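You operate a simulated robot arm through the tools that you are given. There is no shell and no other tool.

You run a simulated robot arm. Do the job below in one go: nothing can be reset, and whatever is moved stays where it is left.

TASK
Wipe the steel plate with the white cloth, then stand the 1 kg weight on it.
Fine: the weight with purple ring; the cloth goes back into its drawer, drawer shut again. Set down upright: one kilo weight with purple ring. What is to be rubbed or washed off counts as gone when no trace of it is left.

Only the result counts: the job must be done as asked and must still hold three seconds after the hand-in. Knocking over, shifting, dropping, spilling or breaking anything else fails it. Flat cloth is picked up by pressing the open fingertips on it (5 to 10 N) and closing them slowly along it; thin cloth reads only 2 to 8 mm in the jaws.

THE ROBOT
A 7-joint arm with a three-finger gripper, fixed in place. Base frame: the origin is on the floor under the middle of its stand, x ahead of it, y to its left, z up. Lengths are in cm, angles in rad, forces in N, time in s.
It reaches about 134.2 cm from its shoulder. Its first joint turns from -2.897 to 2.897 rad. Payload 2.69 kg.
Tool frame: the origin (TCP) lies between the finger pads and is the grasp point; the fingertips stand 3 cm ahead of it; z points along the fingers, y is the line along which they close. The gripper opens to 12.8 cm; its body begins 11.7 cm behind the TCP.
Orientation is that of the tool frame in the base frame, as a unit quaternion [x, y, z, w]. With the fingers straight down and closing along the base's y, the tool's x points along the base's -x, its y along +y and its z along -z.

THE INTERFACE
- The arm moves only by the tool play_rows. Its argument "increments" is a list that holds one entry, the list of rows, each a list of 7 numbers: the turn, a rotation vector about the base's x, y, z in rad, then the shift along the base's x, y, z in cm, then the closure in counts, from 0 (fully open) to 255 (shut). In form: [[[wx, wy, wz, x, y, z, hand], ...]]. A call has 1 to 20 rows; each row shifts and turns the commanded pose from where the row before left it. Rows are played at 5 a second. More than 5 cm and 0.15 rad between two rows, or a gripper value outside its range, and nothing of the call is played. Where a pose cannot be reached the arm comes as near as it can. A force on the tool above 90 N (or 10 N above the force at the start of the call, whichever is more), or a blocked arm, ends the call early, and 0.2 s more pass. The fingers move at their own pace (about 12.7 cm/s each) and stop on an object; they squeeze with about 31 N. The grip force told is the motor's: it shows also when the fingers shut on nothing. Time passes only in rows, and 0.2 s behind the last, so rows that do not move let the fingers close. The reply holds the time, the measured pose of the TCP, the force on the tool along the base axes, the opening and the grip force, in the units named above and with some noise, with the torque about the TCP (base axes, N m) and any sound that the robot's microphone picked up.
- Cameras (640 x 400 px; columns grow to the right, rows downward): "scene" is fixed at [22.04, -50.15, 141.87]; the picture's right is [0.51, -0.86, 0.00], its down [-0.57, -0.34, -0.75] and it looks along [0.65, 0.38, -0.66] (base axes); focal length 344 px, centre (320, 200). "wrist" rides on the gripper at [5.8, 5.4, -13.1] in the tool frame; the picture's right is [-0.68, 0.74, 0.00], its down [-0.62, -0.57, -0.55] and it looks along [-0.40, -0.37, 0.84] (tool axes); focal length 234 px, centre (320, 200). There is no depth. A picture from a camera that has moved, and an enlarged one, comes with that camera's place and axes in the base frame and with its lens.
- snapshot(camera): a new picture of that camera. The clock stands still meanwhile.
- move_column(by): moves the trunk up (or, below 0, down) by that many cm; the arm rides with it, the base frame stays. It gives what a move gives, with no picture.
- zoom(camera, box): a new picture of the part [left, top, right, bottom] of that camera's present view, enlarged. The clock stands still meanwhile.
- hand_in(): hands the job in; it is judged then, once.

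Places have to be worked out from the pictures, the camera data and where the tool is seen. Open the gripper and draw the arm clear of the work before you hand the job in, unless the task says otherwise.

The tools are called after "Emit:" as name(argument=value, ...) on one line, values as JSON. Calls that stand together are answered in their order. play_rows: Moves the arm, as the interface text tells. Its arguments: {"type":"object","properties":{"increments":{"type":"array"}},"required":["increments"]} The other tools are called the same way: move_column (by) moves the trunk up or down; snapshot (camera) takes a picture; zoom (camera, box) takes an enlarged picture of a part of a camera's view; hand_in () hands the job in.

At the start:

```text
time: 0.0
tcp_pos: [68.08, -19.65, 112.72]
tool_rot: [-0.001, 1.0, 0.0, 0.001]
ft_force: [-0.6, -0.2, 0.9]
torque: [-0.02, 0.01, 0.02]
finger_gap: 12.79
grip_force: 0.0
trunk travel left (down, up): [-15.0, 20.0]
```

scene: 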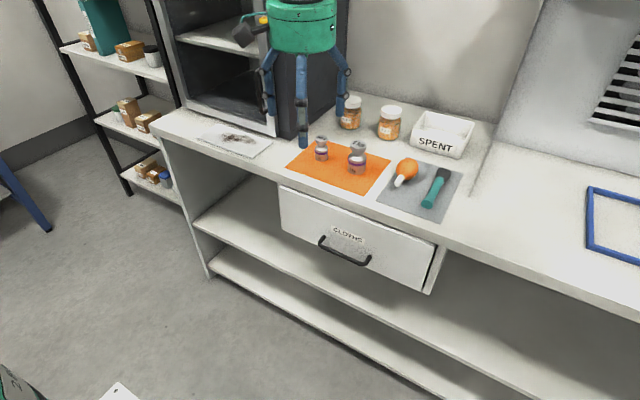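
wrist: 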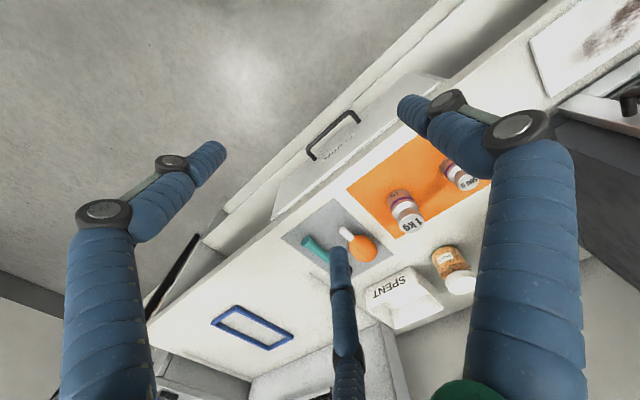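

I begin by looking closely at the bench: the plate at the left, the weights on the orange mat, and the drawer labelled CLOTHS.

Emit:
zoom(camera="scene", box=[270, 120, 400, 200])

Emit:
zoom(camera="scene", box=[150, 90, 310, 190])

Emit:
zoom(camera="scene", box=[260, 170, 460, 295])

Emit:
zoom(camera="scene", box=[370, 90, 500, 220])

```text
4.92 times, centred on (335, 160) of scene
camera zoom: at [22.04, -50.15, 141.87], right [0.51, -0.86, 0.0], down [-0.57, -0.34, -0.75], along [0.65, 0.38, -0.66], focal length 1696 px, centre (246, 397)
```

zoom: 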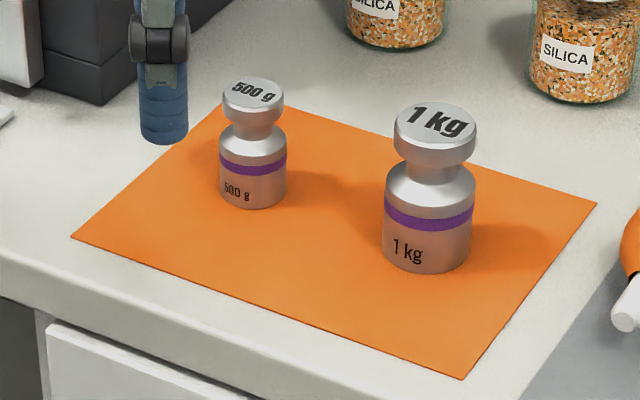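

```text
4.00 times, centred on (230, 140) of scene
camera zoom: at [22.04, -50.15, 141.87], right [0.51, -0.86, 0.0], down [-0.57, -0.34, -0.75], along [0.65, 0.38, -0.66], focal length 1378 px, centre (680, 440)
```

zoom: 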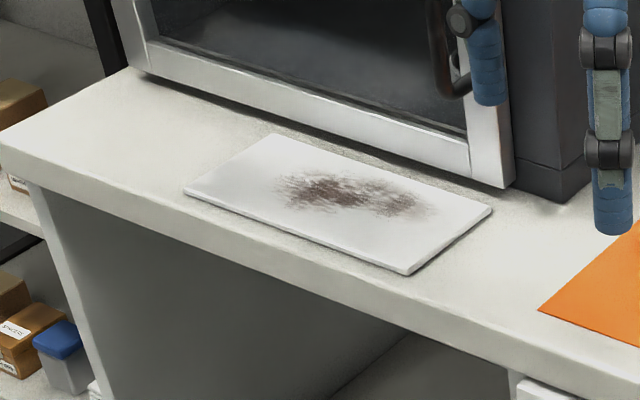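

```text
3.20 times, centred on (360, 232) of scene
camera zoom: at [22.04, -50.15, 141.87], right [0.51, -0.86, 0.0], down [-0.57, -0.34, -0.75], along [0.65, 0.38, -0.66], focal length 1102 px, centre (192, 96)
```

zoom: 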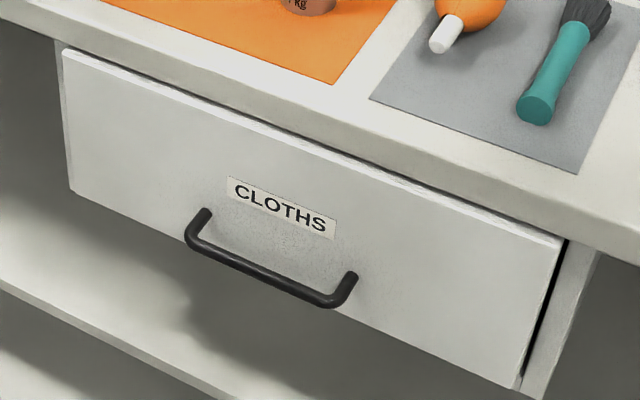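

```text
3.08 times, centred on (435, 155) of scene
camera zoom: at [22.04, -50.15, 141.87], right [0.51, -0.86, 0.0], down [-0.57, -0.34, -0.75], along [0.65, 0.38, -0.66], focal length 1060 px, centre (-34, 338)
```

zoom: 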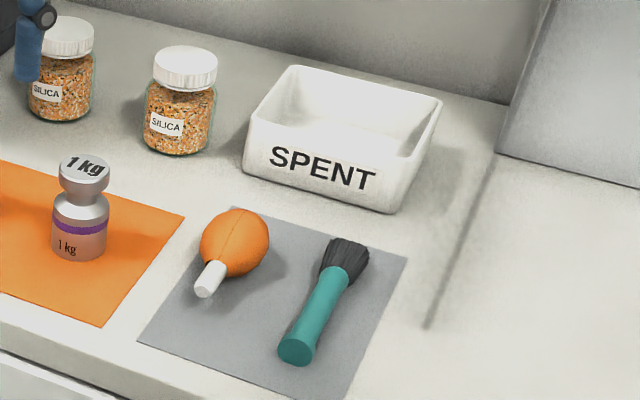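

I need heights, so I zoom the wrist camera onto the same objects to triangulate them against the scene view.

Emit:
zoom(camera="wrist", box=[360, 120, 500, 260])

Emit:
zoom(camera="wrist", box=[260, 70, 460, 220])

Emit:
zoom(camera="wrist", box=[480, 0, 640, 140])

```text
2.86 times, centred on (430, 190) of wrist
camera zoom: at [62.32, -14.32, 125.78], right [0.68, 0.74, 0.0], down [0.62, -0.57, 0.55], along [0.4, -0.37, -0.84], focal length 669 px, centre (6, 229)
```

zoom: 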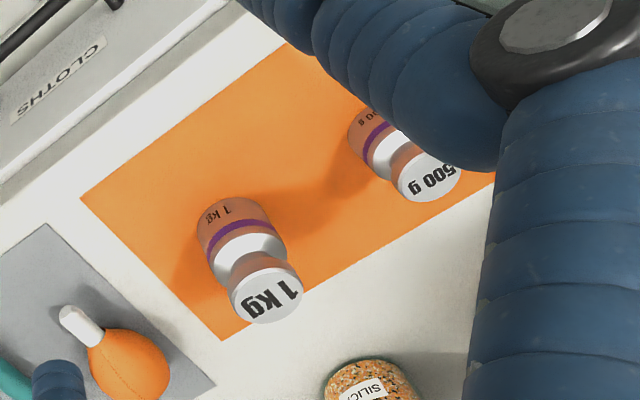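

```text
2.67 times, centred on (360, 145) of wrist
camera zoom: at [62.32, -14.32, 125.78], right [0.68, 0.74, 0.0], down [0.62, -0.57, 0.55], along [0.4, -0.37, -0.84], focal length 624 px, centre (213, 347)
```

zoom: 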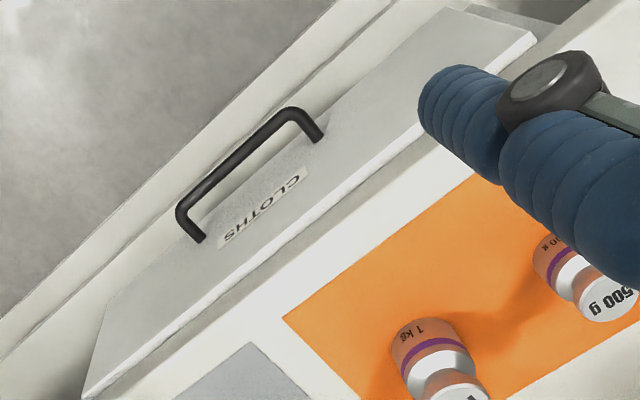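

```text
2.86 times, centred on (560, 70) of wrist
camera zoom: at [62.32, -14.32, 125.78], right [0.68, 0.74, 0.0], down [0.62, -0.57, 0.55], along [0.4, -0.37, -0.84], focal length 669 px, centre (-366, 571)
```

zoom: 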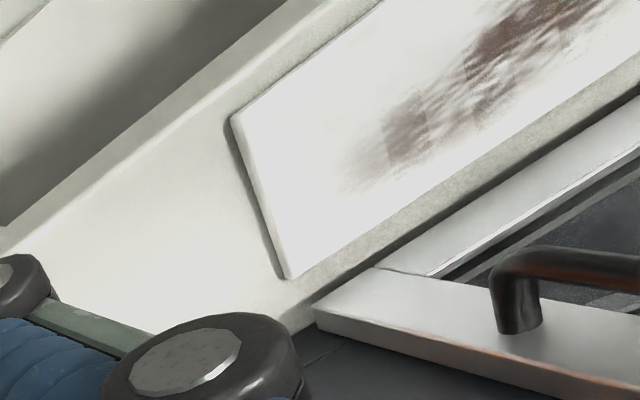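

The bench looks axis-aligned with its top at about z 86 and front edge at about x 80. The drawer handle bar runs along y near (76.7, -24.4, 69), and the 1 kg purple-ring weight stands near (92, -20). I'll draw back from the bench and start turning the fingers to point forward so I can grip the handle.

Emit:
play_rows(increments=[[[0, -0.15, 0, -2, 0, 0, 0], [0, -0.15, 0, -2, 0, 0, 0], [0, -0.15, 0, -2, 0, 0, 0], [0, -0.15, 0, -2, 0, 0, 0], [0, -0.15, 0, -2, 0, -1, 0], [0, -0.15, 0, -2, 0, -2, 0], [0, -0.15, 0, -2, 0, -2, 0], [0, -0.15, 0, -2, 0, -2, 0], [0, -0.15, 0, -2, -1, -2, 0], [0, -0.15, 0, -2, -1, -2, 0], [0, -0.0708, 0, -1, -1, -2, 0]]])

```text
time: 2.4
tcp_pos: [47.03, -23.01, 100.19]
tool_rot: [0.005, 0.71, 0.002, 0.704]
ft_force: [-9.2, -1.8, -10.5]
torque: [0.0, -1.24, 0.14]
finger_gap: 12.82
grip_force: 0.6
out of reach, approached as far as the arm can: row 11
trunk travel left (down, up): [-15.0, 20.0]
```

The hand now points forward at about (47, -23, 100), with a hint that row 11 was at the edge of reach. I check the pictures.

Emit:
snapshot(camera="scene")

Emit:
snapshot(camera="wrist")

```text
taken
```

scene: 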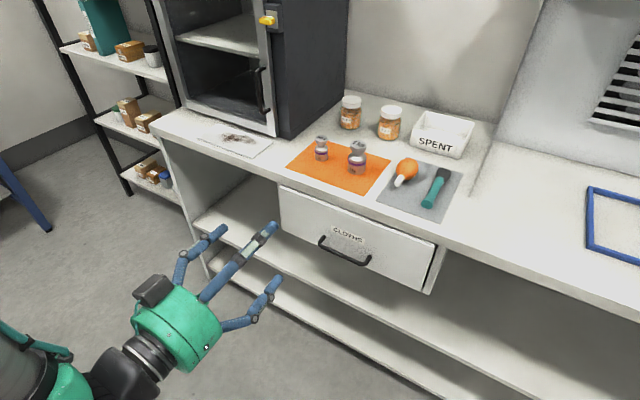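

```text
taken
camera wrist: at [34.05, -17.54, 94.48], right [0.01, 0.73, 0.68], down [-0.54, -0.57, 0.61], along [0.84, -0.38, 0.39], focal length 234 px, centre (320, 200)
```

wrist: 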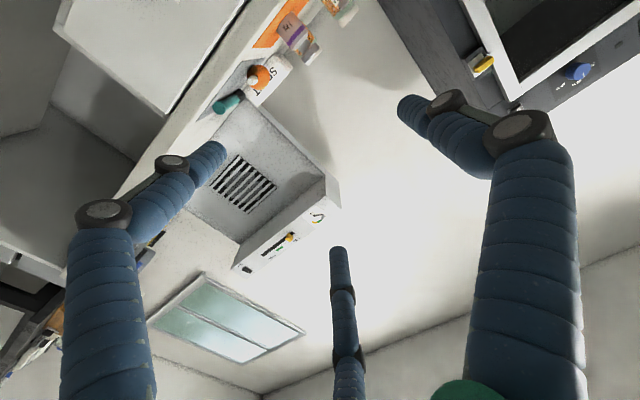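

The three fingers sit about 120° apart, and the wrist is folded close to the base. I roll the hand 90° so one finger is above and two are below, easing forward and down as I go.

Emit:
play_rows(increments=[[[0.15, 0, 0, 1, 0, -1, 0], [0.15, 0, 0, 1, 0, -1, 0], [0.15, 0, 0, 1, 0, -1, 0], [0.15, 0, 0, 1, 0, -1, 0], [0.15, 0, 0, 1, 0, -1, 0], [0.15, 0, 0, 1, 0, -1, 0], [0.15, 0, 0, 1, 0, -1, 0], [0.15, 0, 0, 1, 0, -1, 0], [0.15, 0, 0, 1, 0, -1, 0], [0.15, 0, 0, 1, 0, -1, 0], [0.0708, 0, 0, 0, 0, -1, 0]]])

```text
time: 4.8
tcp_pos: [57.46, -22.96, 89.23]
tool_rot: [0.5, 0.499, 0.501, 0.5]
ft_force: [0.7, 0.6, -0.4]
torque: [0.02, -0.01, -0.05]
finger_gap: 12.77
grip_force: 0.0
trunk travel left (down, up): [-15.0, 20.0]
```

The orientation is right: tool z points along +x and tool y along +z. I lower to around handle height while staying well in front of the drawer, then look with the wrist camera.

Emit:
play_rows(increments=[[[0, 0, 0, 0, -0.5, -3, 0], [0, 0, 0, 0, -0.5, -3, 0], [0, 0, 0, 0, -0.5, -3, 0], [0, 0, 0, 0, 0, -3, 0], [0, 0, 0, 0, 0, -3, 0], [0, 0, 0, 0, 0, -3, 0], [0, 0, 0, 0, 0, 0, 0]]])

Emit:
snapshot(camera="wrist")

Emit:
snapshot(camera="scene")

```text
time: 6.4
tcp_pos: [57.32, -24.9, 71.54]
tool_rot: [0.5, 0.5, 0.5, 0.5]
ft_force: [0.0, 0.6, -0.3]
torque: [-0.03, 0.01, 0.01]
finger_gap: 12.84
grip_force: 0.0
trunk travel left (down, up): [-15.0, 20.0]
```

```text
taken
camera wrist: at [44.3, -19.04, 76.85], right [0.0, -0.68, 0.74], down [-0.55, -0.62, -0.57], along [0.84, -0.4, -0.37], focal length 234 px, centre (320, 200)
```

wrist: 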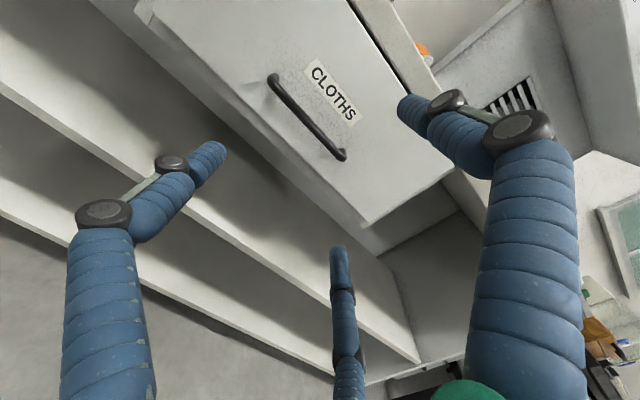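

```text
taken
```

scene: 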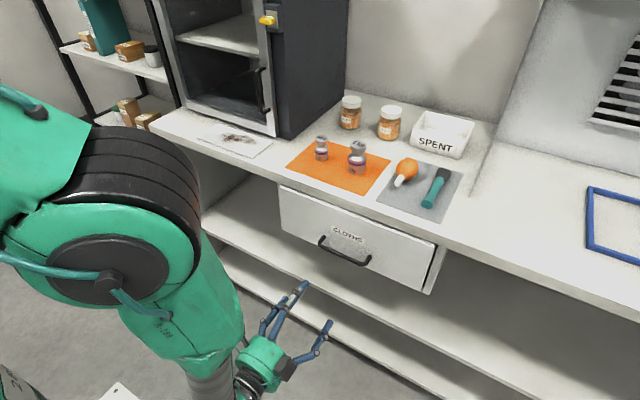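

From this view the bar is at about x 76.4, z 70 and centred at y -24.4. I move in to x of about 68 at z 70 and check the alignment again.

Emit:
play_rows(increments=[[[0, 0, 0, 3, 0.5, -1.5, 0], [0, 0, 0, 3, 0, 0, 0], [0, 0, 0, 3, 0, 0, 0], [0, 0, 0, 1.5, 0, 0, 0], [0, 0, 0, 0, 0, 0, 0]]])

Emit:
snapshot(camera="wrist")

Emit:
zoom(camera="scene", box=[260, 180, 460, 320])

```text
time: 7.6
tcp_pos: [67.81, -24.03, 70.17]
tool_rot: [0.5, 0.5, 0.5, 0.5]
ft_force: [-0.6, -1.2, 0.1]
torque: [0.02, -0.06, 0.01]
finger_gap: 12.81
grip_force: 0.1
trunk travel left (down, up): [-15.0, 20.0]
```

```text
taken
camera wrist: at [54.85, -18.17, 75.57], right [0.0, -0.68, 0.74], down [-0.55, -0.62, -0.56], along [0.84, -0.4, -0.37], focal length 234 px, centre (320, 200)
```

wrist: 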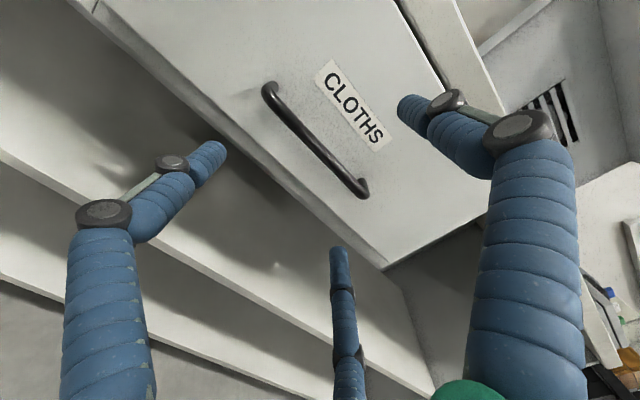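

```text
2.86 times, centred on (360, 250) of scene
camera zoom: at [22.04, -50.15, 141.87], right [0.51, -0.86, 0.0], down [-0.57, -0.34, -0.75], along [0.65, 0.38, -0.66], focal length 984 px, centre (206, 57)
```

zoom: 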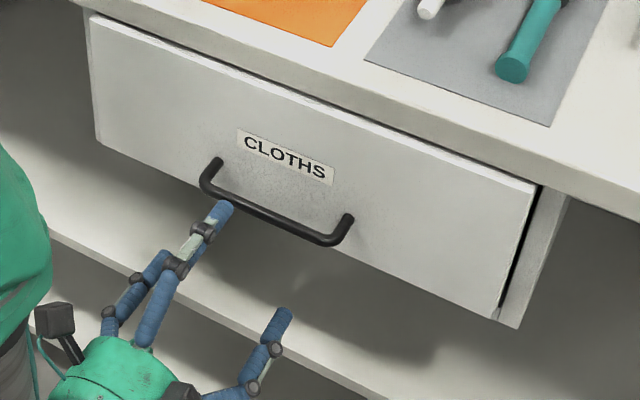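

The bar measures at z 70.3 and y -24, matching the TCP height of 70.2. I advance to x of about 75.3 so the bar sits between the fingers, then close on it.

Emit:
play_rows(increments=[[[0, 0, 0, 3, 0, 0.1, 0], [0, 0, 0, 3, 0, 0, 0], [0, 0, 0, 1.5, 0, 0, 0], [0, 0, 0, 0, 0, 0, 0], [0, 0, 0, 0, 0, 0, 80], [0, 0, 0, 0, 0, 0, 120], [0, 0, 0, 0, 0, 0, 160], [0, 0, 0, 0, 0, 0, 200], [0, 0, 0, 0, 0, 0, 230], [0, 0, 0, 0, 0, 0, 255], [0, 0, 0, 0, 0, 0, 255], [0, 0, 0, 0, 0, 0, 255]]])

Emit:
snapshot(camera="wrist")

Emit:
zoom(camera="scene", box=[260, 180, 460, 320])

```text
time: 10.2
tcp_pos: [75.0, -23.79, 69.52]
tool_rot: [0.502, 0.502, 0.499, 0.496]
ft_force: [0.6, 20.0, -53.3]
torque: [-0.15, 0.31, -0.16]
finger_gap: 1.94
grip_force: 44.0
trunk travel left (down, up): [-15.0, 20.0]
```

```text
taken
camera wrist: at [62.04, -18.08, 75.06], right [0.01, -0.68, 0.74], down [-0.55, -0.62, -0.56], along [0.83, -0.4, -0.38], focal length 234 px, centre (320, 200)
```

wrist: 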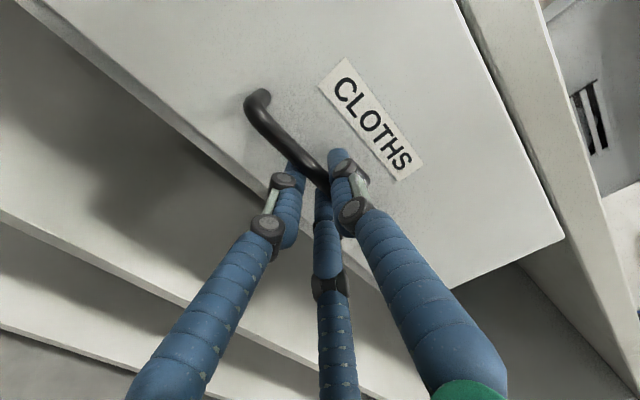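

```text
2.86 times, centred on (360, 250) of scene
camera zoom: at [22.04, -50.15, 141.87], right [0.51, -0.86, 0.0], down [-0.57, -0.34, -0.75], along [0.65, 0.38, -0.66], focal length 984 px, centre (206, 57)
```

zoom: 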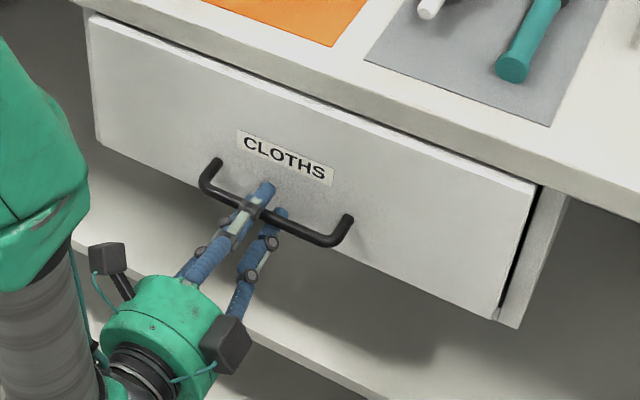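

The bar is gripped (gap 1.94), but about 50 N downward shows the bar sits slightly lower than commanded. I shift the command to relieve that and then start a gentle pull.

Emit:
play_rows(increments=[[[0, 0, 0, 0, 0.1, -0.4, 255], [0, 0, 0, 0, 0.1, -0.3, 255], [0, 0, 0, -0.5, 0, 0, 255], [0, 0, 0, -0.5, 0, 0, 255], [0, 0, 0, -0.5, 0, 0, 255], [0, 0, 0, -0.5, 0, 0, 255]]])

```text
time: 11.6
tcp_pos: [73.36, -23.9, 69.54]
tool_rot: [0.499, 0.5, 0.5, 0.501]
ft_force: [0.4, 18.4, 6.2]
torque: [0.11, -0.06, 1.02]
finger_gap: 1.92
grip_force: 44.1
trunk travel left (down, up): [-15.0, 20.0]
```

The z force is gone and the hand came back 1.6 cm, so I check that the drawer follows.

Emit:
zoom(camera="scene", box=[260, 180, 460, 320])

```text
2.86 times, centred on (360, 250) of scene
camera zoom: at [22.04, -50.15, 141.87], right [0.51, -0.86, 0.0], down [-0.57, -0.34, -0.75], along [0.65, 0.38, -0.66], focal length 984 px, centre (206, 57)
```

zoom: 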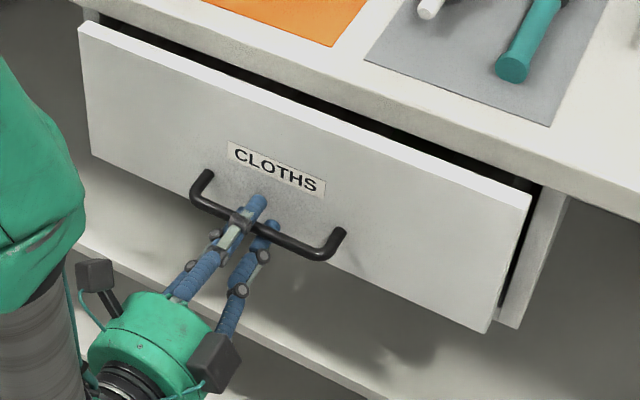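

The drawer follows the hand. I keep pulling steadily along -x, with a small y correction to ease the side force.

Emit:
play_rows(increments=[[[0, 0, 0, -1, 0.2, 0, 255], [0, 0, 0, -1.2, 0, 0, 255], [0, 0, 0, -1.2, 0, 0, 255], [0, 0, 0, -1.2, 0, 0, 255], [0, 0, 0, -1.2, 0, 0, 255], [0, 0, 0, -1.2, 0, 0, 255], [0, 0, 0, -1.2, 0, 0, 255], [0, 0, 0, -1.2, 0, 0, 255], [0, 0, 0, -1.2, 0, 0, 255], [0, 0, 0, -1.2, 0, 0, 255], [0, 0, 0, 0, 0, 0, 255]]])

Emit:
snapshot(camera="scene")

```text
time: 14.0
tcp_pos: [61.37, -23.74, 69.49]
tool_rot: [0.498, 0.499, 0.502, 0.501]
ft_force: [-0.6, -29.9, 48.0]
torque: [0.23, -0.32, 0.11]
finger_gap: 1.93
grip_force: 44.1
trunk travel left (down, up): [-15.0, 20.0]
```

```text
taken
```

scene: 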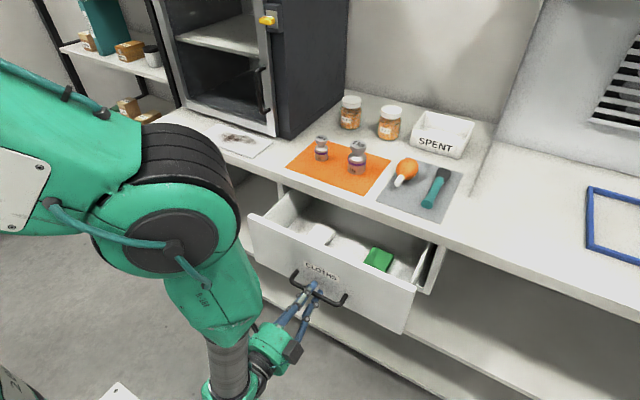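

The drawer is about 14 cm open, showing a white cloth on the left and a green one on the right. I trim off the side loads and pull farther to make room for the hand.

Emit:
play_rows(increments=[[[0, 0, 0, 0, -0.1, 0.2, 255], [0, 0, 0, -0.6, -0.1, 0.2, 255], [0, 0, 0, -1, 0, 0, 255], [0, 0, 0, -1, 0, 0, 255], [0, 0, 0, -1, 0, 0, 255], [0, 0, 0, -1, 0, 0, 255], [0, 0, 0, 0, 0, 0, 255]]])

```text
time: 15.6
tcp_pos: [56.92, -23.72, 69.6]
tool_rot: [0.501, 0.501, 0.5, 0.499]
ft_force: [-0.4, -24.4, -17.3]
torque: [-0.04, 0.12, -0.68]
finger_gap: 1.9
grip_force: 44.4
trunk travel left (down, up): [-15.0, 20.0]
```

The loads are moderate and the pull force is near zero, so I continue pulling a few more centimetres.

Emit:
play_rows(increments=[[[0, 0, 0, -1, -0.1, -0.1, 255], [0, 0, 0, -1, -0.1, 0, 255], [0, 0, 0, -1, 0, 0, 255], [0, 0, 0, -1, 0, 0, 255], [0, 0, 0, -1, 0, 0, 255], [0, 0, 0, 0, 0, 0, 255]]])

Emit:
snapshot(camera="scene")

Emit:
zoom(camera="scene", box=[220, 170, 460, 340])

```text
time: 17.0
tcp_pos: [51.87, -23.73, 69.59]
tool_rot: [0.5, 0.501, 0.5, 0.499]
ft_force: [-0.5, 23.3, -23.6]
torque: [-0.16, 0.16, 0.47]
finger_gap: 1.92
grip_force: 44.0
trunk travel left (down, up): [-15.0, 20.0]
```

```text
taken
```

scene: 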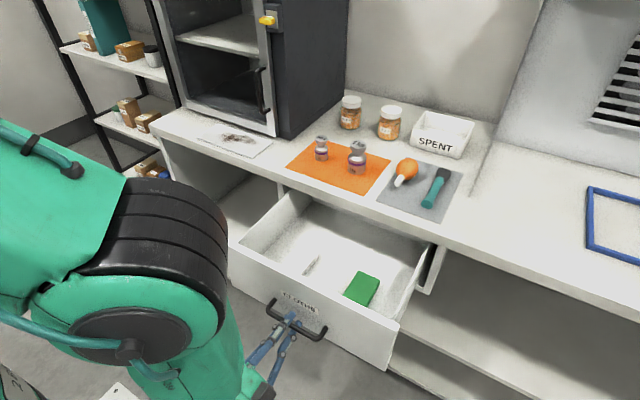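

```text
2.35 times, centred on (340, 255) of scene
camera zoom: at [22.04, -50.15, 141.87], right [0.51, -0.86, 0.0], down [-0.57, -0.34, -0.75], along [0.65, 0.38, -0.66], focal length 810 px, centre (273, 71)
```

zoom: 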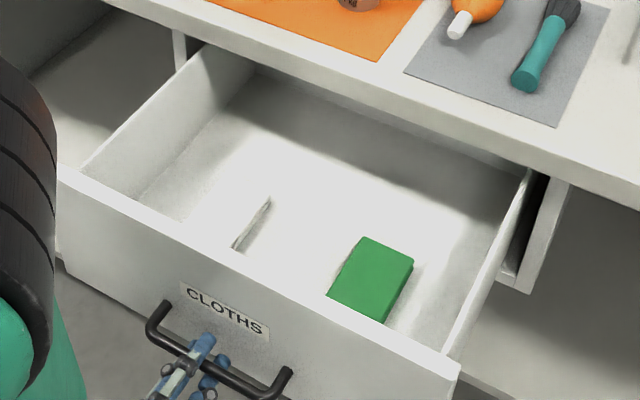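

The drawer is now about 23 cm open, with the green cloth on the right and the white cloth, barely visible, on the left. I open the hand, back off the bar and rise.

Emit:
play_rows(increments=[[[0, 0, 0, 0, 0, 0, 200], [0, 0, 0, 0, 0, 0, 150], [0, 0, 0, 0, 0, 0, 100], [0, 0, 0, 0, 0, 0, 50], [0, 0, 0, 0, 0, 0, 0], [0, 0, 0, 0, 0, 0, 0], [0, 0, 0, -1, 0, 0, 0], [0, 0, 0, -1, 0, 0, 0], [0, 0, 0, -1, 0, 0, 0], [0, 0, 0, -1, 0, 0, 0], [0, 0, 0, -1, 0, 0, 0]]])

Emit:
snapshot(camera="wrist")

Emit:
snapshot(camera="scene")

```text
time: 19.4
tcp_pos: [46.77, -24.03, 69.58]
tool_rot: [0.5, 0.5, 0.5, 0.5]
ft_force: [0.4, -0.4, -0.5]
torque: [0.0, 0.01, -0.04]
finger_gap: 12.79
grip_force: 0.0
trunk travel left (down, up): [-15.0, 20.0]
```

```text
taken
camera wrist: at [33.74, -18.23, 74.89], right [0.0, -0.68, 0.74], down [-0.55, -0.62, -0.56], along [0.84, -0.4, -0.37], focal length 234 px, centre (320, 200)
```

wrist: 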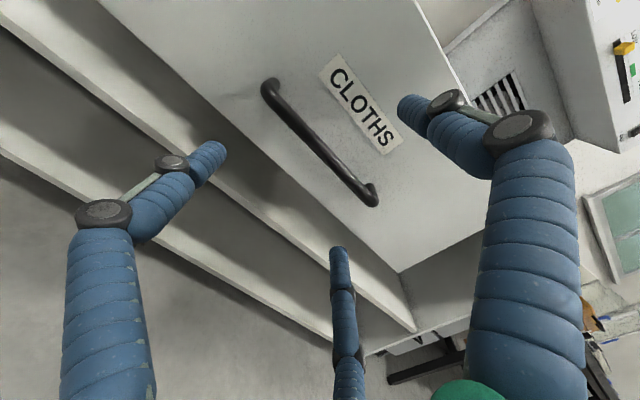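

```text
taken
```

scene: 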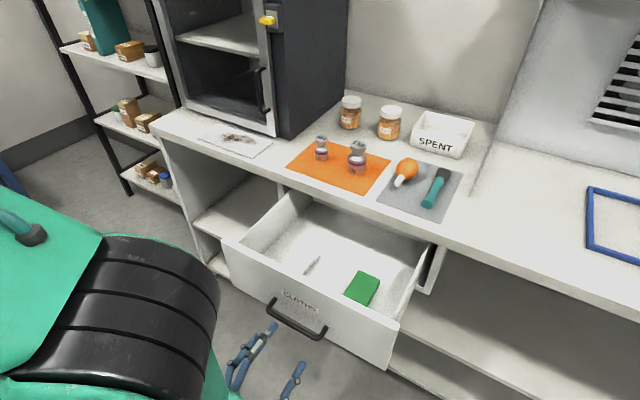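

The hand is clear of the handle. I rise straight up in front of the drawer, then tilt the fingers down over it.

Emit:
play_rows(increments=[[[0, 0, 0, 0, 0, 4, 0], [0, 0, 0, 0, 0, 4, 0], [0, 0, 0, 0, 0, 4, 0], [0, 0, 0, 0, 0, 4, 0], [0, 0, 0, 0, 0, 4, 0], [0, 0, 0, 0, 0, 4, 0], [0, 0, 0, 0, 0, 4, 0], [0, 0, 0, 1, 0, 4, 0], [0, 0.15, 0, 1, 0, 2, 0], [0, 0.15, 0, 1, 0, 2, 0], [0, 0.15, 0, 1, 0, 1, 0], [0, 0.15, 0, 1, 0, 0, 0], [0, 0.15, 0, 1, 0, 0, 0], [0, 0.15, 0, 1, 0, 0, 0], [0, 0.15, 0, 1, 0, 0, 0], [0, 0.15, 0, 1, 0, 0, 0], [0, 0.15, 0, 1, 0, 0, 0], [0, 0.15, 0, 1, 0, 0, 0], [0, 0.0708, 0, 1, 0, 0, 0], [0, 0, 0, 0, 0, 0, 0]]])

Emit:
snapshot(camera="wrist")

Emit:
snapshot(camera="scene")

```text
time: 23.6
tcp_pos: [58.68, -24.06, 106.54]
tool_rot: [0.708, 0.707, -0.001, 0.001]
ft_force: [-0.6, 0.2, 0.8]
torque: [-0.02, 0.01, -0.04]
finger_gap: 12.81
grip_force: 0.0
trunk travel left (down, up): [-15.0, 20.0]
```

```text
taken
camera wrist: at [64.21, -18.24, 119.69], right [0.74, -0.68, 0.0], down [-0.57, -0.62, 0.55], along [-0.37, -0.4, -0.84], focal length 234 px, centre (320, 200)
```

wrist: 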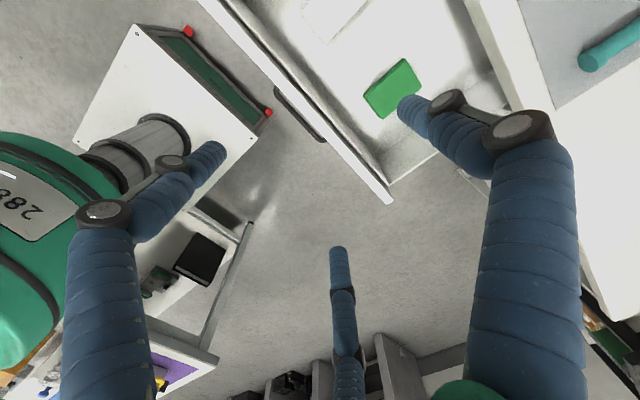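

```text
taken
```

scene: 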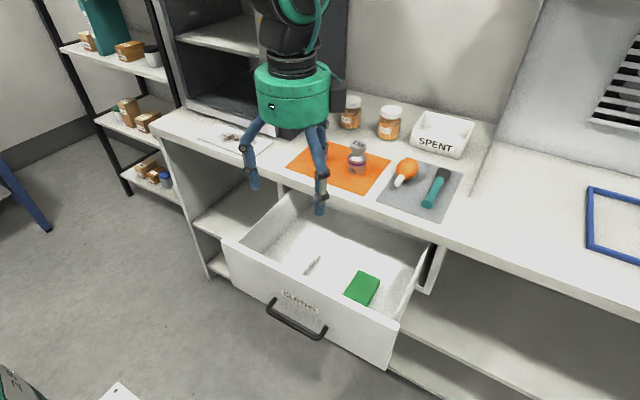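

The wrist view looks backward in this orientation, and the white cloth shows at its top edge. I zoom in on both views to locate the cloth.

Emit:
zoom(camera="wrist", box=[260, 0, 480, 130])

Emit:
zoom(camera="scene", box=[240, 190, 440, 320])

```text
2.91 times, centred on (370, 65) of wrist
camera zoom: at [64.21, -18.24, 119.69], right [0.74, -0.68, 0.0], down [-0.57, -0.62, 0.55], along [-0.37, -0.4, -0.84], focal length 681 px, centre (174, 593)
```

zoom: 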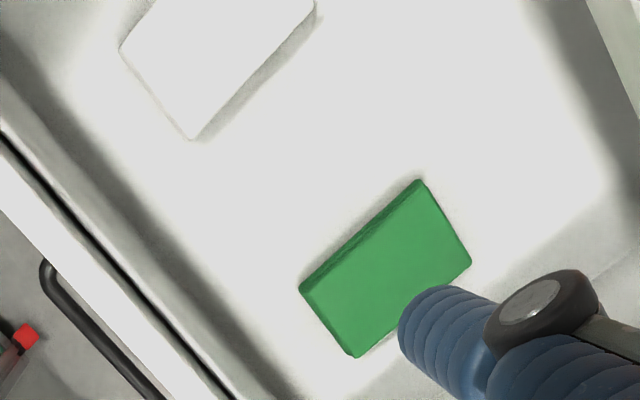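

```text
3.08 times, centred on (340, 255) of scene
camera zoom: at [22.04, -50.15, 141.87], right [0.51, -0.86, 0.0], down [-0.57, -0.34, -0.75], along [0.65, 0.38, -0.66], focal length 1060 px, centre (258, 31)
```

zoom: 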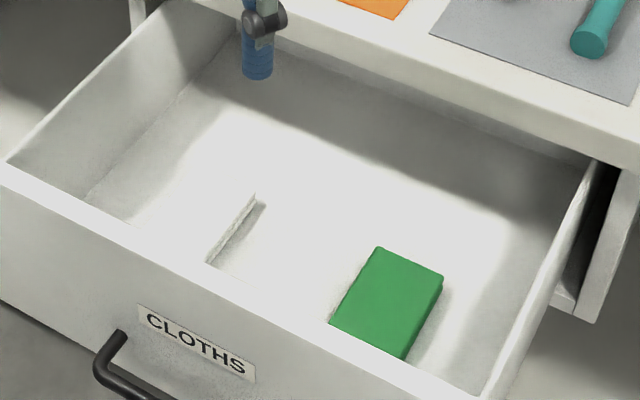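

The white cloth is a folded pad of about 9.6 × 6.4 cm, centred near (70, -15.5) at about z 68; the plate spans roughly x 81.5–91.4, y 7–29, with the stain in the middle. I turn the hand back so it closes along y and move over the pad at a safe height.

Emit:
play_rows(increments=[[[0, 0, 0.15, 0.9, 0.8, -0.5, 0], [0, 0, 0.15, 0.9, 0.8, -0.5, 0], [0, 0, 0.15, 0.9, 0.8, -0.5, 0], [0, 0, 0.15, 0.9, 0.8, -0.5, 0], [0, 0, 0.15, 0.9, 0.8, -0.5, 0], [0, 0, 0.15, 0.9, 0.8, -0.5, 0], [0, 0, 0.15, 0.9, 0.8, -0.5, 0], [0, 0, 0.15, 0.9, 0.8, -0.5, 0], [0, 0, 0.15, 0.9, 0.8, -0.5, 0], [0, 0, 0.15, 0.9, 0.8, -0.5, 0], [0, 0, 0.0708, 0.9, 0.8, -0.5, 0], [0, 0, 0, 0, 0, 0, 0]]])

Emit:
snapshot(camera="wrist")

Emit:
snapshot(camera="scene")

```text
time: 26.2
tcp_pos: [68.86, -15.07, 101.19]
tool_rot: [-0.001, 1.0, 0.0, 0.0]
ft_force: [-0.2, 0.1, 1.3]
torque: [0.02, 0.01, 0.01]
finger_gap: 12.79
grip_force: 0.0
trunk travel left (down, up): [-15.0, 20.0]
```

```text
taken
camera wrist: at [63.03, -9.93, 114.24], right [0.68, 0.74, 0.0], down [0.62, -0.57, 0.55], along [0.4, -0.37, -0.84], focal length 234 px, centre (320, 200)
```

wrist: 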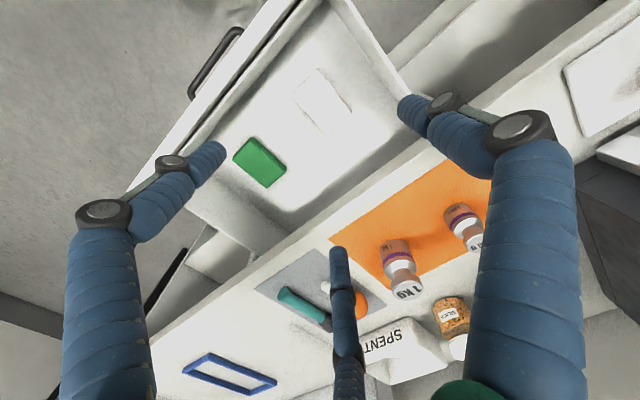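

```text
taken
```

scene: 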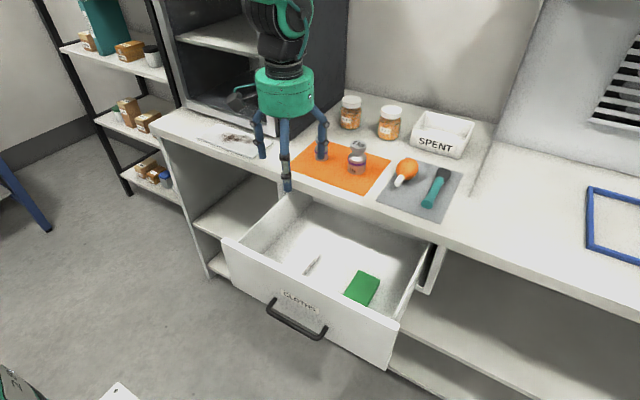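

The pad is visible below the hand now, so I zoom in to measure its corners.

Emit:
zoom(camera="wrist", box=[220, 40, 400, 200])

Emit:
zoom(camera="scene", box=[270, 220, 390, 310])

```text
2.50 times, centred on (310, 120) of wrist
camera zoom: at [63.03, -9.93, 114.24], right [0.68, 0.74, 0.0], down [0.62, -0.57, 0.55], along [0.4, -0.37, -0.84], focal length 585 px, centre (345, 400)
```

zoom: 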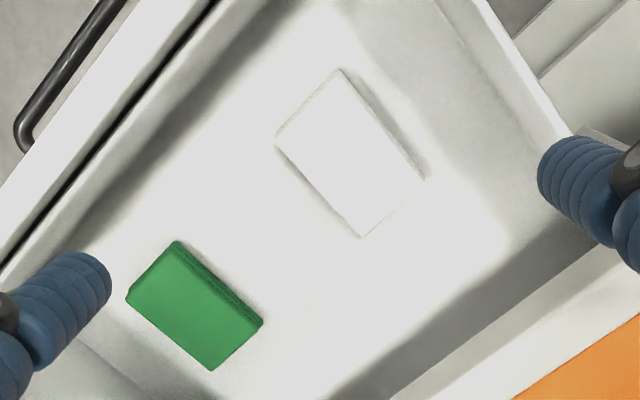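

```text
4.44 times, centred on (330, 265) of scene
camera zoom: at [22.04, -50.15, 141.87], right [0.51, -0.86, 0.0], down [-0.57, -0.34, -0.75], along [0.65, 0.38, -0.66], focal length 1531 px, centre (276, -89)
```

zoom: 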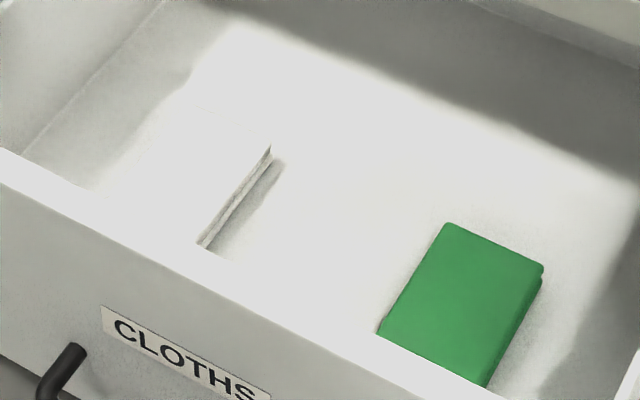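

The pad spans x 65–74.6 and y -18.8 to -12.2, so its centre is (69.8, -15.5). I lower over it with the fingers partly closed so that the tips will land on the pad.

Emit:
play_rows(increments=[[[0, 0, 0, 0.5, -0.2, -3, 60], [0, 0, 0, 0.4, -0.2, -3, 120], [0, 0, 0, 0, 0, -3, 150], [0, 0, 0, 0, 0, -3, 150], [0, 0, 0, 0, 0, -3, 150], [0, 0, 0, 0, 0, -2, 150], [0, 0, 0, 0, 0, 0, 150]]])

Emit:
snapshot(camera="wrist")

Emit:
snapshot(camera="scene")

```text
time: 27.8
tcp_pos: [69.62, -15.84, 84.19]
tool_rot: [-0.001, 1.0, 0.0, 0.001]
ft_force: [0.4, 0.7, -0.3]
torque: [0.01, -0.02, 0.02]
finger_gap: 5.31
grip_force: 0.0
trunk travel left (down, up): [-15.0, 20.0]
```

```text
taken
camera wrist: at [63.84, -10.38, 97.26], right [0.68, 0.74, 0.0], down [0.62, -0.57, 0.55], along [0.4, -0.37, -0.84], focal length 234 px, centre (320, 200)
```

wrist: 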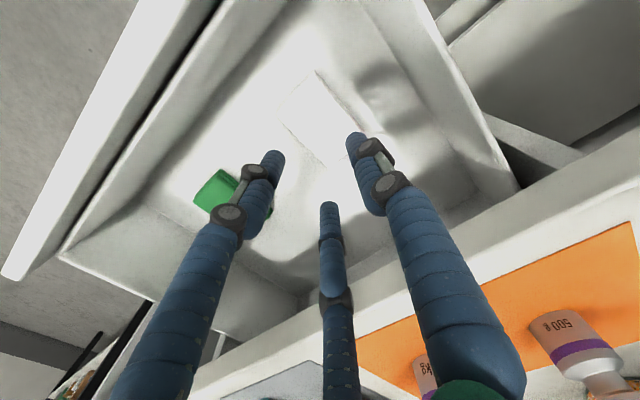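

```text
taken
```

scene: 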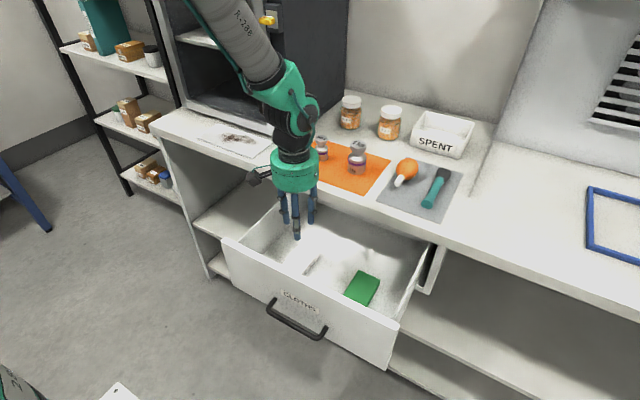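

The fingers are 5.3 cm apart and over the pad. I descend to just above it, still clear of the bench edge.

Emit:
play_rows(increments=[[[0, 0, 0, 0, 0.3, -3, 150], [0, 0, 0, 0, 0, -3, 150], [0, 0, 0, 0, 0, -2, 150], [0, 0, 0, 0, 0, -2, 150], [0, 0, 0, 0, 0, -1, 150], [0, 0, 0, 0, 0, 0, 150]]])

Emit:
snapshot(camera="wrist")

Emit:
zoom(camera="scene", box=[220, 120, 420, 300])

```text
time: 29.2
tcp_pos: [69.53, -15.18, 72.89]
tool_rot: [0.001, 1.0, 0.0, 0.0]
ft_force: [0.0, -0.4, -0.4]
torque: [0.01, -0.02, -0.02]
finger_gap: 5.28
grip_force: 0.2
trunk travel left (down, up): [-15.0, 20.0]
```

```text
taken
camera wrist: at [63.81, -9.89, 86.01], right [0.68, 0.74, 0.0], down [0.62, -0.57, 0.55], along [0.4, -0.37, -0.84], focal length 234 px, centre (320, 200)
```

wrist: 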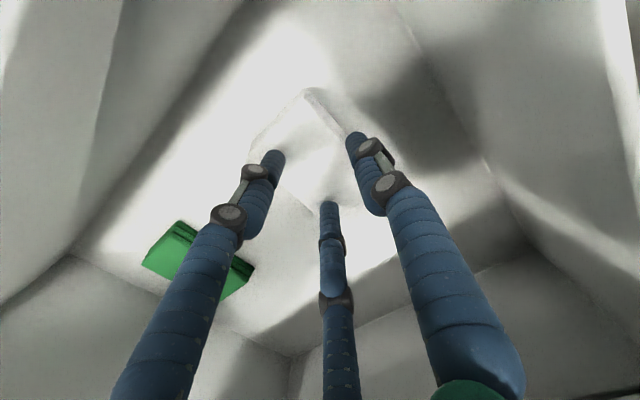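

```text
2.22 times, centred on (320, 210) of scene
camera zoom: at [22.04, -50.15, 141.87], right [0.51, -0.86, 0.0], down [-0.57, -0.34, -0.75], along [0.65, 0.38, -0.66], focal length 765 px, centre (320, 178)
```

zoom: 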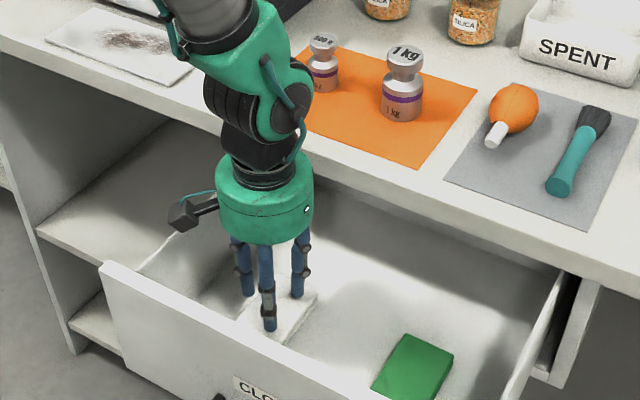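

The +y finger is close to the pad's edge, so I shift 0.8 cm toward -y and come down to feel for the pad.

Emit:
play_rows(increments=[[[0, 0, 0, 0.2, -0.8, 0, 158], [0, 0, 0, 0, 0, -0.5, 158], [0, 0, 0, 0, 0, -0.4, 158], [0, 0, 0, 0, 0, 0, 158]]])

```text
time: 30.2
tcp_pos: [69.85, -16.1, 72.17]
tool_rot: [-0.001, 1.0, 0.001, 0.001]
ft_force: [1.3, -3.9, 11.5]
torque: [-0.12, 0.0, 0.04]
finger_gap: 4.88
grip_force: 0.1
trunk travel left (down, up): [-15.0, 20.0]
```

There is contact at TCP z 72.17 with 11.5 N, so the pad top is near z 69.2. I ease up a touch and begin closing slowly along the cloth.

Emit:
play_rows(increments=[[[0, 0, 0, 0, 0, 0.04, 158], [0, 0, 0, 0, 0, 0, 164], [0, 0, 0, 0, 0, 0, 170], [0, 0, 0, 0, 0, 0, 176]]])

```text
time: 31.2
tcp_pos: [69.63, -15.9, 72.19]
tool_rot: [-0.001, 1.0, 0.0, 0.0]
ft_force: [-0.7, 0.8, 14.6]
torque: [0.01, -0.03, 0.0]
finger_gap: 3.92
grip_force: 0.0
trunk travel left (down, up): [-15.0, 20.0]
```

The force is 14.6 N, a bit high, so I raise slightly and keep closing slowly.

Emit:
play_rows(increments=[[[0, 0, 0, 0, 0, 0.08, 176], [0, 0, 0, 0, 0, 0, 182], [0, 0, 0, 0, 0, 0, 188]]])

```text
time: 32.0
tcp_pos: [69.74, -16.11, 72.25]
tool_rot: [0.0, 1.0, 0.001, -0.001]
ft_force: [-0.6, -1.1, 0.7]
torque: [-0.04, 0.0, 0.01]
finger_gap: 3.35
grip_force: 0.1
trunk travel left (down, up): [-15.0, 20.0]
```

The contact just went light at 0.7 N, so I lower a hair to bring back 5–10 N.

Emit:
play_rows(increments=[[[0, 0, 0, 0, 0, -0.05, 188], [0, 0, 0, 0, 0, 0, 188]]])

```text
time: 32.6
tcp_pos: [69.74, -16.07, 72.27]
tool_rot: [0.0, 1.0, 0.0, -0.001]
ft_force: [-0.5, -1.3, -0.1]
torque: [-0.02, -0.01, -0.01]
finger_gap: 3.36
grip_force: 0.0
trunk travel left (down, up): [-15.0, 20.0]
```

Emit:
play_rows(increments=[[[0, 0, 0, 0, 0, -0.06, 188], [0, 0, 0, 0, 0, 0, 188]]])

Emit:
snapshot(camera="wrist")

```text
time: 33.2
tcp_pos: [70.01, -16.12, 72.27]
tool_rot: [0.0, 1.0, 0.0, 0.0]
ft_force: [0.1, 0.6, 3.4]
torque: [0.01, -0.02, 0.01]
finger_gap: 3.34
grip_force: 0.1
trunk travel left (down, up): [-15.0, 20.0]
```

```text
taken
camera wrist: at [64.09, -10.75, 85.38], right [0.68, 0.74, 0.0], down [0.62, -0.57, 0.55], along [0.4, -0.37, -0.84], focal length 234 px, centre (320, 200)
```

wrist: 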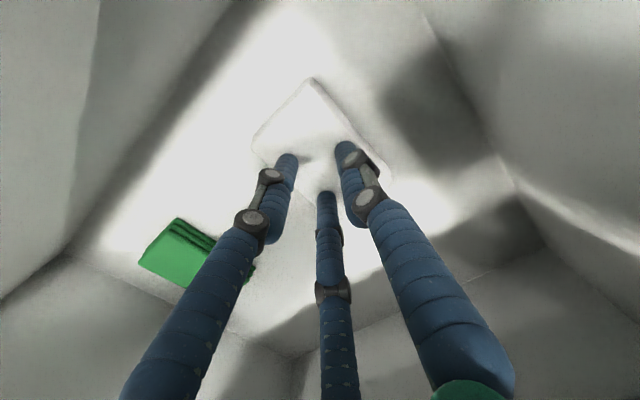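

The force is 3.4 N, so I press about 0.03 cm more and continue the slow close.

Emit:
play_rows(increments=[[[0, 0, 0, 0, 0, -0.03, 188], [0, 0, 0, 0, 0, 0, 194], [0, 0, 0, 0, 0, 0, 200], [0, 0, 0, 0, 0, 0, 206]]])

```text
time: 34.2
tcp_pos: [69.82, -16.14, 72.18]
tool_rot: [0.0, 1.0, 0.0, -0.001]
ft_force: [-0.8, -0.4, 2.5]
torque: [0.02, 0.02, 0.03]
finger_gap: 2.33
grip_force: 0.0
trunk travel left (down, up): [-15.0, 20.0]
```

The force is down to 2.5 N with the gap at 2.3 cm. I press slightly more while closing on.

Emit:
play_rows(increments=[[[0, 0, 0, 0, 0, -0.05, 206], [0, 0, 0, 0, 0, 0, 210], [0, 0, 0, 0, 0, 0, 214]]])

```text
time: 35.0
tcp_pos: [69.9, -16.15, 72.05]
tool_rot: [0.0, 1.0, 0.0, 0.0]
ft_force: [0.4, -0.4, 4.7]
torque: [0.03, 0.01, 0.02]
finger_gap: 1.86
grip_force: 0.1
trunk travel left (down, up): [-15.0, 20.0]
```

Emit:
play_rows(increments=[[[0, 0, 0, 0, 0, -0.04, 218], [0, 0, 0, 0, 0, 0, 222], [0, 0, 0, 0, 0, -0.02, 226], [0, 0, 0, 0, 0, 0, 230]]])

Emit:
snapshot(camera="wrist")

```text
time: 36.0
tcp_pos: [69.69, -16.13, 71.98]
tool_rot: [0.0, 1.0, 0.0, 0.0]
ft_force: [-0.4, -0.3, 7.1]
torque: [0.0, -0.01, 0.03]
finger_gap: 1.05
grip_force: 0.0
trunk travel left (down, up): [-15.0, 20.0]
```

```text
taken
camera wrist: at [64.03, -10.83, 85.18], right [0.68, 0.74, 0.0], down [0.62, -0.57, 0.55], along [0.4, -0.37, -0.84], focal length 234 px, centre (320, 200)
```

wrist: 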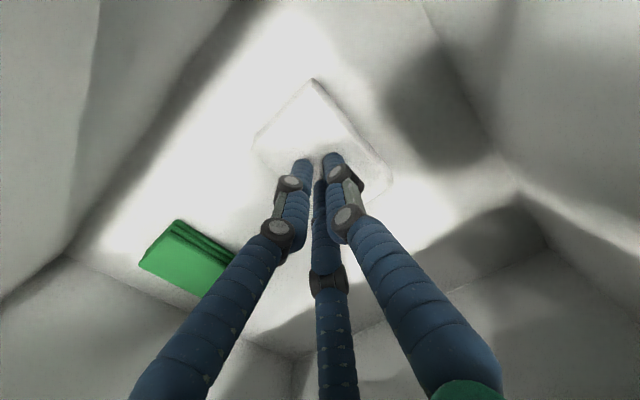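

Pressing at 7 N with the gap at 1.05 cm, I finish the slow closing.

Emit:
play_rows(increments=[[[0, 0, 0, 0, 0, 0, 234], [0, 0, 0, 0, 0, -0.02, 238], [0, 0, 0, 0, 0, 0, 243], [0, 0, 0, 0, 0, -0.02, 248], [0, 0, 0, 0, 0, 0, 255], [0, 0, 0, 0, 0, 0, 255], [0, 0, 0, 0, 0, 0, 255]]])

Emit:
snapshot(camera="wrist")

```text
time: 37.6
tcp_pos: [69.96, -16.19, 71.98]
tool_rot: [-0.001, 1.0, 0.0, 0.0]
ft_force: [1.0, -1.9, 5.6]
torque: [-0.04, -0.01, -0.01]
finger_gap: 0.58
grip_force: 31.0
trunk travel left (down, up): [-15.0, 20.0]
```

```text
taken
camera wrist: at [64.07, -10.81, 85.07], right [0.68, 0.74, 0.0], down [0.62, -0.57, 0.55], along [0.4, -0.37, -0.84], focal length 234 px, centre (320, 200)
```

wrist: 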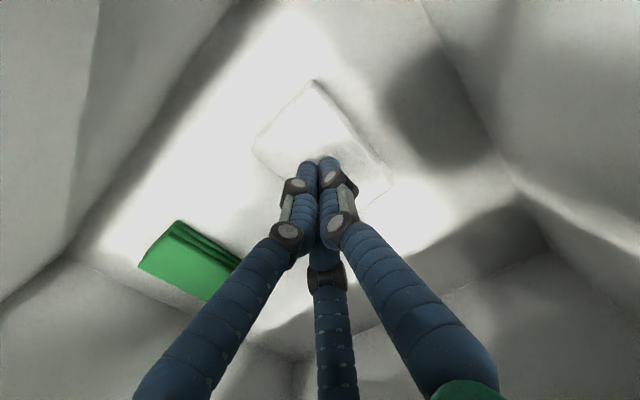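

The gap is 5.8 mm with 31 N of grip, which fits cloth in the jaws. I lift slowly and look.

Emit:
play_rows(increments=[[[0, 0, 0, 0, 0, 0.5, 255], [0, 0, 0, 0, 0, 0.5, 255], [0, 0, 0, 0, 0, 1, 255], [0, 0, 0, 0, 0, 1, 255], [0, 0, 0, 0, 0, 1, 255], [0, 0, 0, 0, 0, 0, 255]]])

Emit:
snapshot(camera="wrist")

Emit:
zoom(camera="scene", box=[220, 160, 420, 320])

```text
time: 39.0
tcp_pos: [69.75, -16.01, 76.04]
tool_rot: [0.0, 1.0, 0.0, 0.0]
ft_force: [0.0, -0.1, -0.2]
torque: [0.0, -0.01, 0.03]
finger_gap: 0.21
grip_force: 30.5
trunk travel left (down, up): [-15.0, 20.0]
```

```text
taken
camera wrist: at [64.07, -10.72, 89.13], right [0.68, 0.74, 0.0], down [0.62, -0.57, 0.55], along [0.4, -0.37, -0.84], focal length 234 px, centre (320, 200)
```

wrist: 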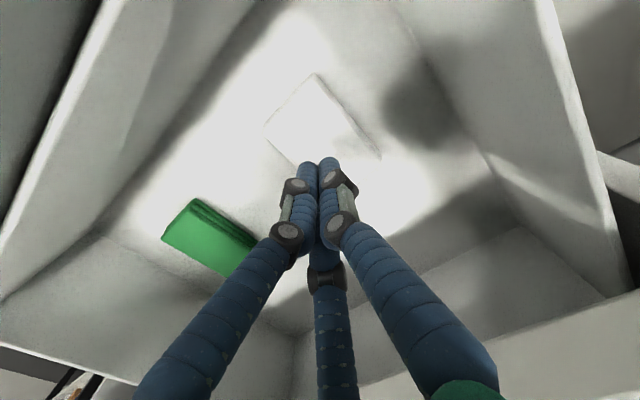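

```text
2.50 times, centred on (320, 240) of scene
camera zoom: at [22.04, -50.15, 141.87], right [0.51, -0.86, 0.0], down [-0.57, -0.34, -0.75], along [0.65, 0.38, -0.66], focal length 861 px, centre (320, 100)
```

zoom: 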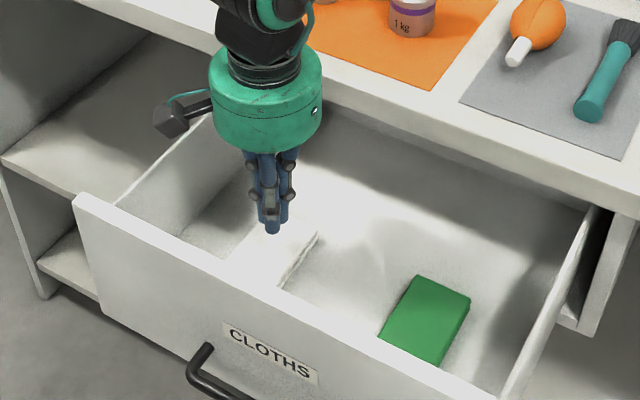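

The jaws are empty (gap 0.21) and the pad stayed flat in place, so the pinch slipped. I reopen above it and try again, with a steadier press and slower closing.

Emit:
play_rows(increments=[[[0, 0, 0, 0, 0, 0, 158], [0, 0, 0, 0, 0, -1.5, 158], [0, 0, 0, 0, 0, -1.5, 158], [0, 0, 0, 0, 0, -0.6, 158], [0, 0, 0, 0, 0, 0, 158]]])

```text
time: 40.2
tcp_pos: [69.81, -16.01, 72.43]
tool_rot: [-0.001, 1.0, -0.001, -0.001]
ft_force: [0.0, -0.8, 1.0]
torque: [0.01, 0.0, 0.02]
finger_gap: 4.86
grip_force: 0.1
trunk travel left (down, up): [-15.0, 20.0]
```

Emit:
play_rows(increments=[[[0, 0, 0, 0, 0, -0.1, 158], [0, 0, 0, 0, 0, -0.08, 158], [0, 0, 0, 0, 0, 0, 158], [0, 0, 0, 0, 0, 0, 158]]])

```text
time: 41.2
tcp_pos: [69.81, -16.15, 72.29]
tool_rot: [0.0, 1.0, 0.0, 0.001]
ft_force: [1.4, 1.3, 2.7]
torque: [-0.01, -0.06, 0.02]
finger_gap: 4.9
grip_force: 0.0
trunk travel left (down, up): [-15.0, 20.0]
```

Contact has just begun at 2.7 N. I press a little further toward 8 N.

Emit:
play_rows(increments=[[[0, 0, 0, 0, 0, -0.05, 158], [0, 0, 0, 0, 0, 0, 158], [0, 0, 0, 0, 0, 0, 158]]])

```text
time: 42.0
tcp_pos: [69.85, -16.18, 72.36]
tool_rot: [0.001, 1.0, 0.0, -0.001]
ft_force: [0.5, -2.2, 7.7]
torque: [-0.09, -0.01, -0.05]
finger_gap: 4.88
grip_force: 0.0
trunk travel left (down, up): [-15.0, 20.0]
```

Now 7.7 N. I close slowly at 3 counts per row, lowering slightly to hold the press.

Emit:
play_rows(increments=[[[0, 0, 0, 0, 0, 0, 161], [0, 0, 0, 0, 0, 0, 164], [0, 0, 0, 0, 0, -0.01, 167], [0, 0, 0, 0, 0, 0, 170], [0, 0, 0, 0, 0, 0, 173]]])

```text
time: 43.2
tcp_pos: [69.91, -16.08, 72.27]
tool_rot: [0.0, 1.0, -0.001, 0.0]
ft_force: [-0.5, 0.7, 9.1]
torque: [0.0, -0.04, -0.01]
finger_gap: 3.99
grip_force: 0.0
trunk travel left (down, up): [-15.0, 20.0]
```

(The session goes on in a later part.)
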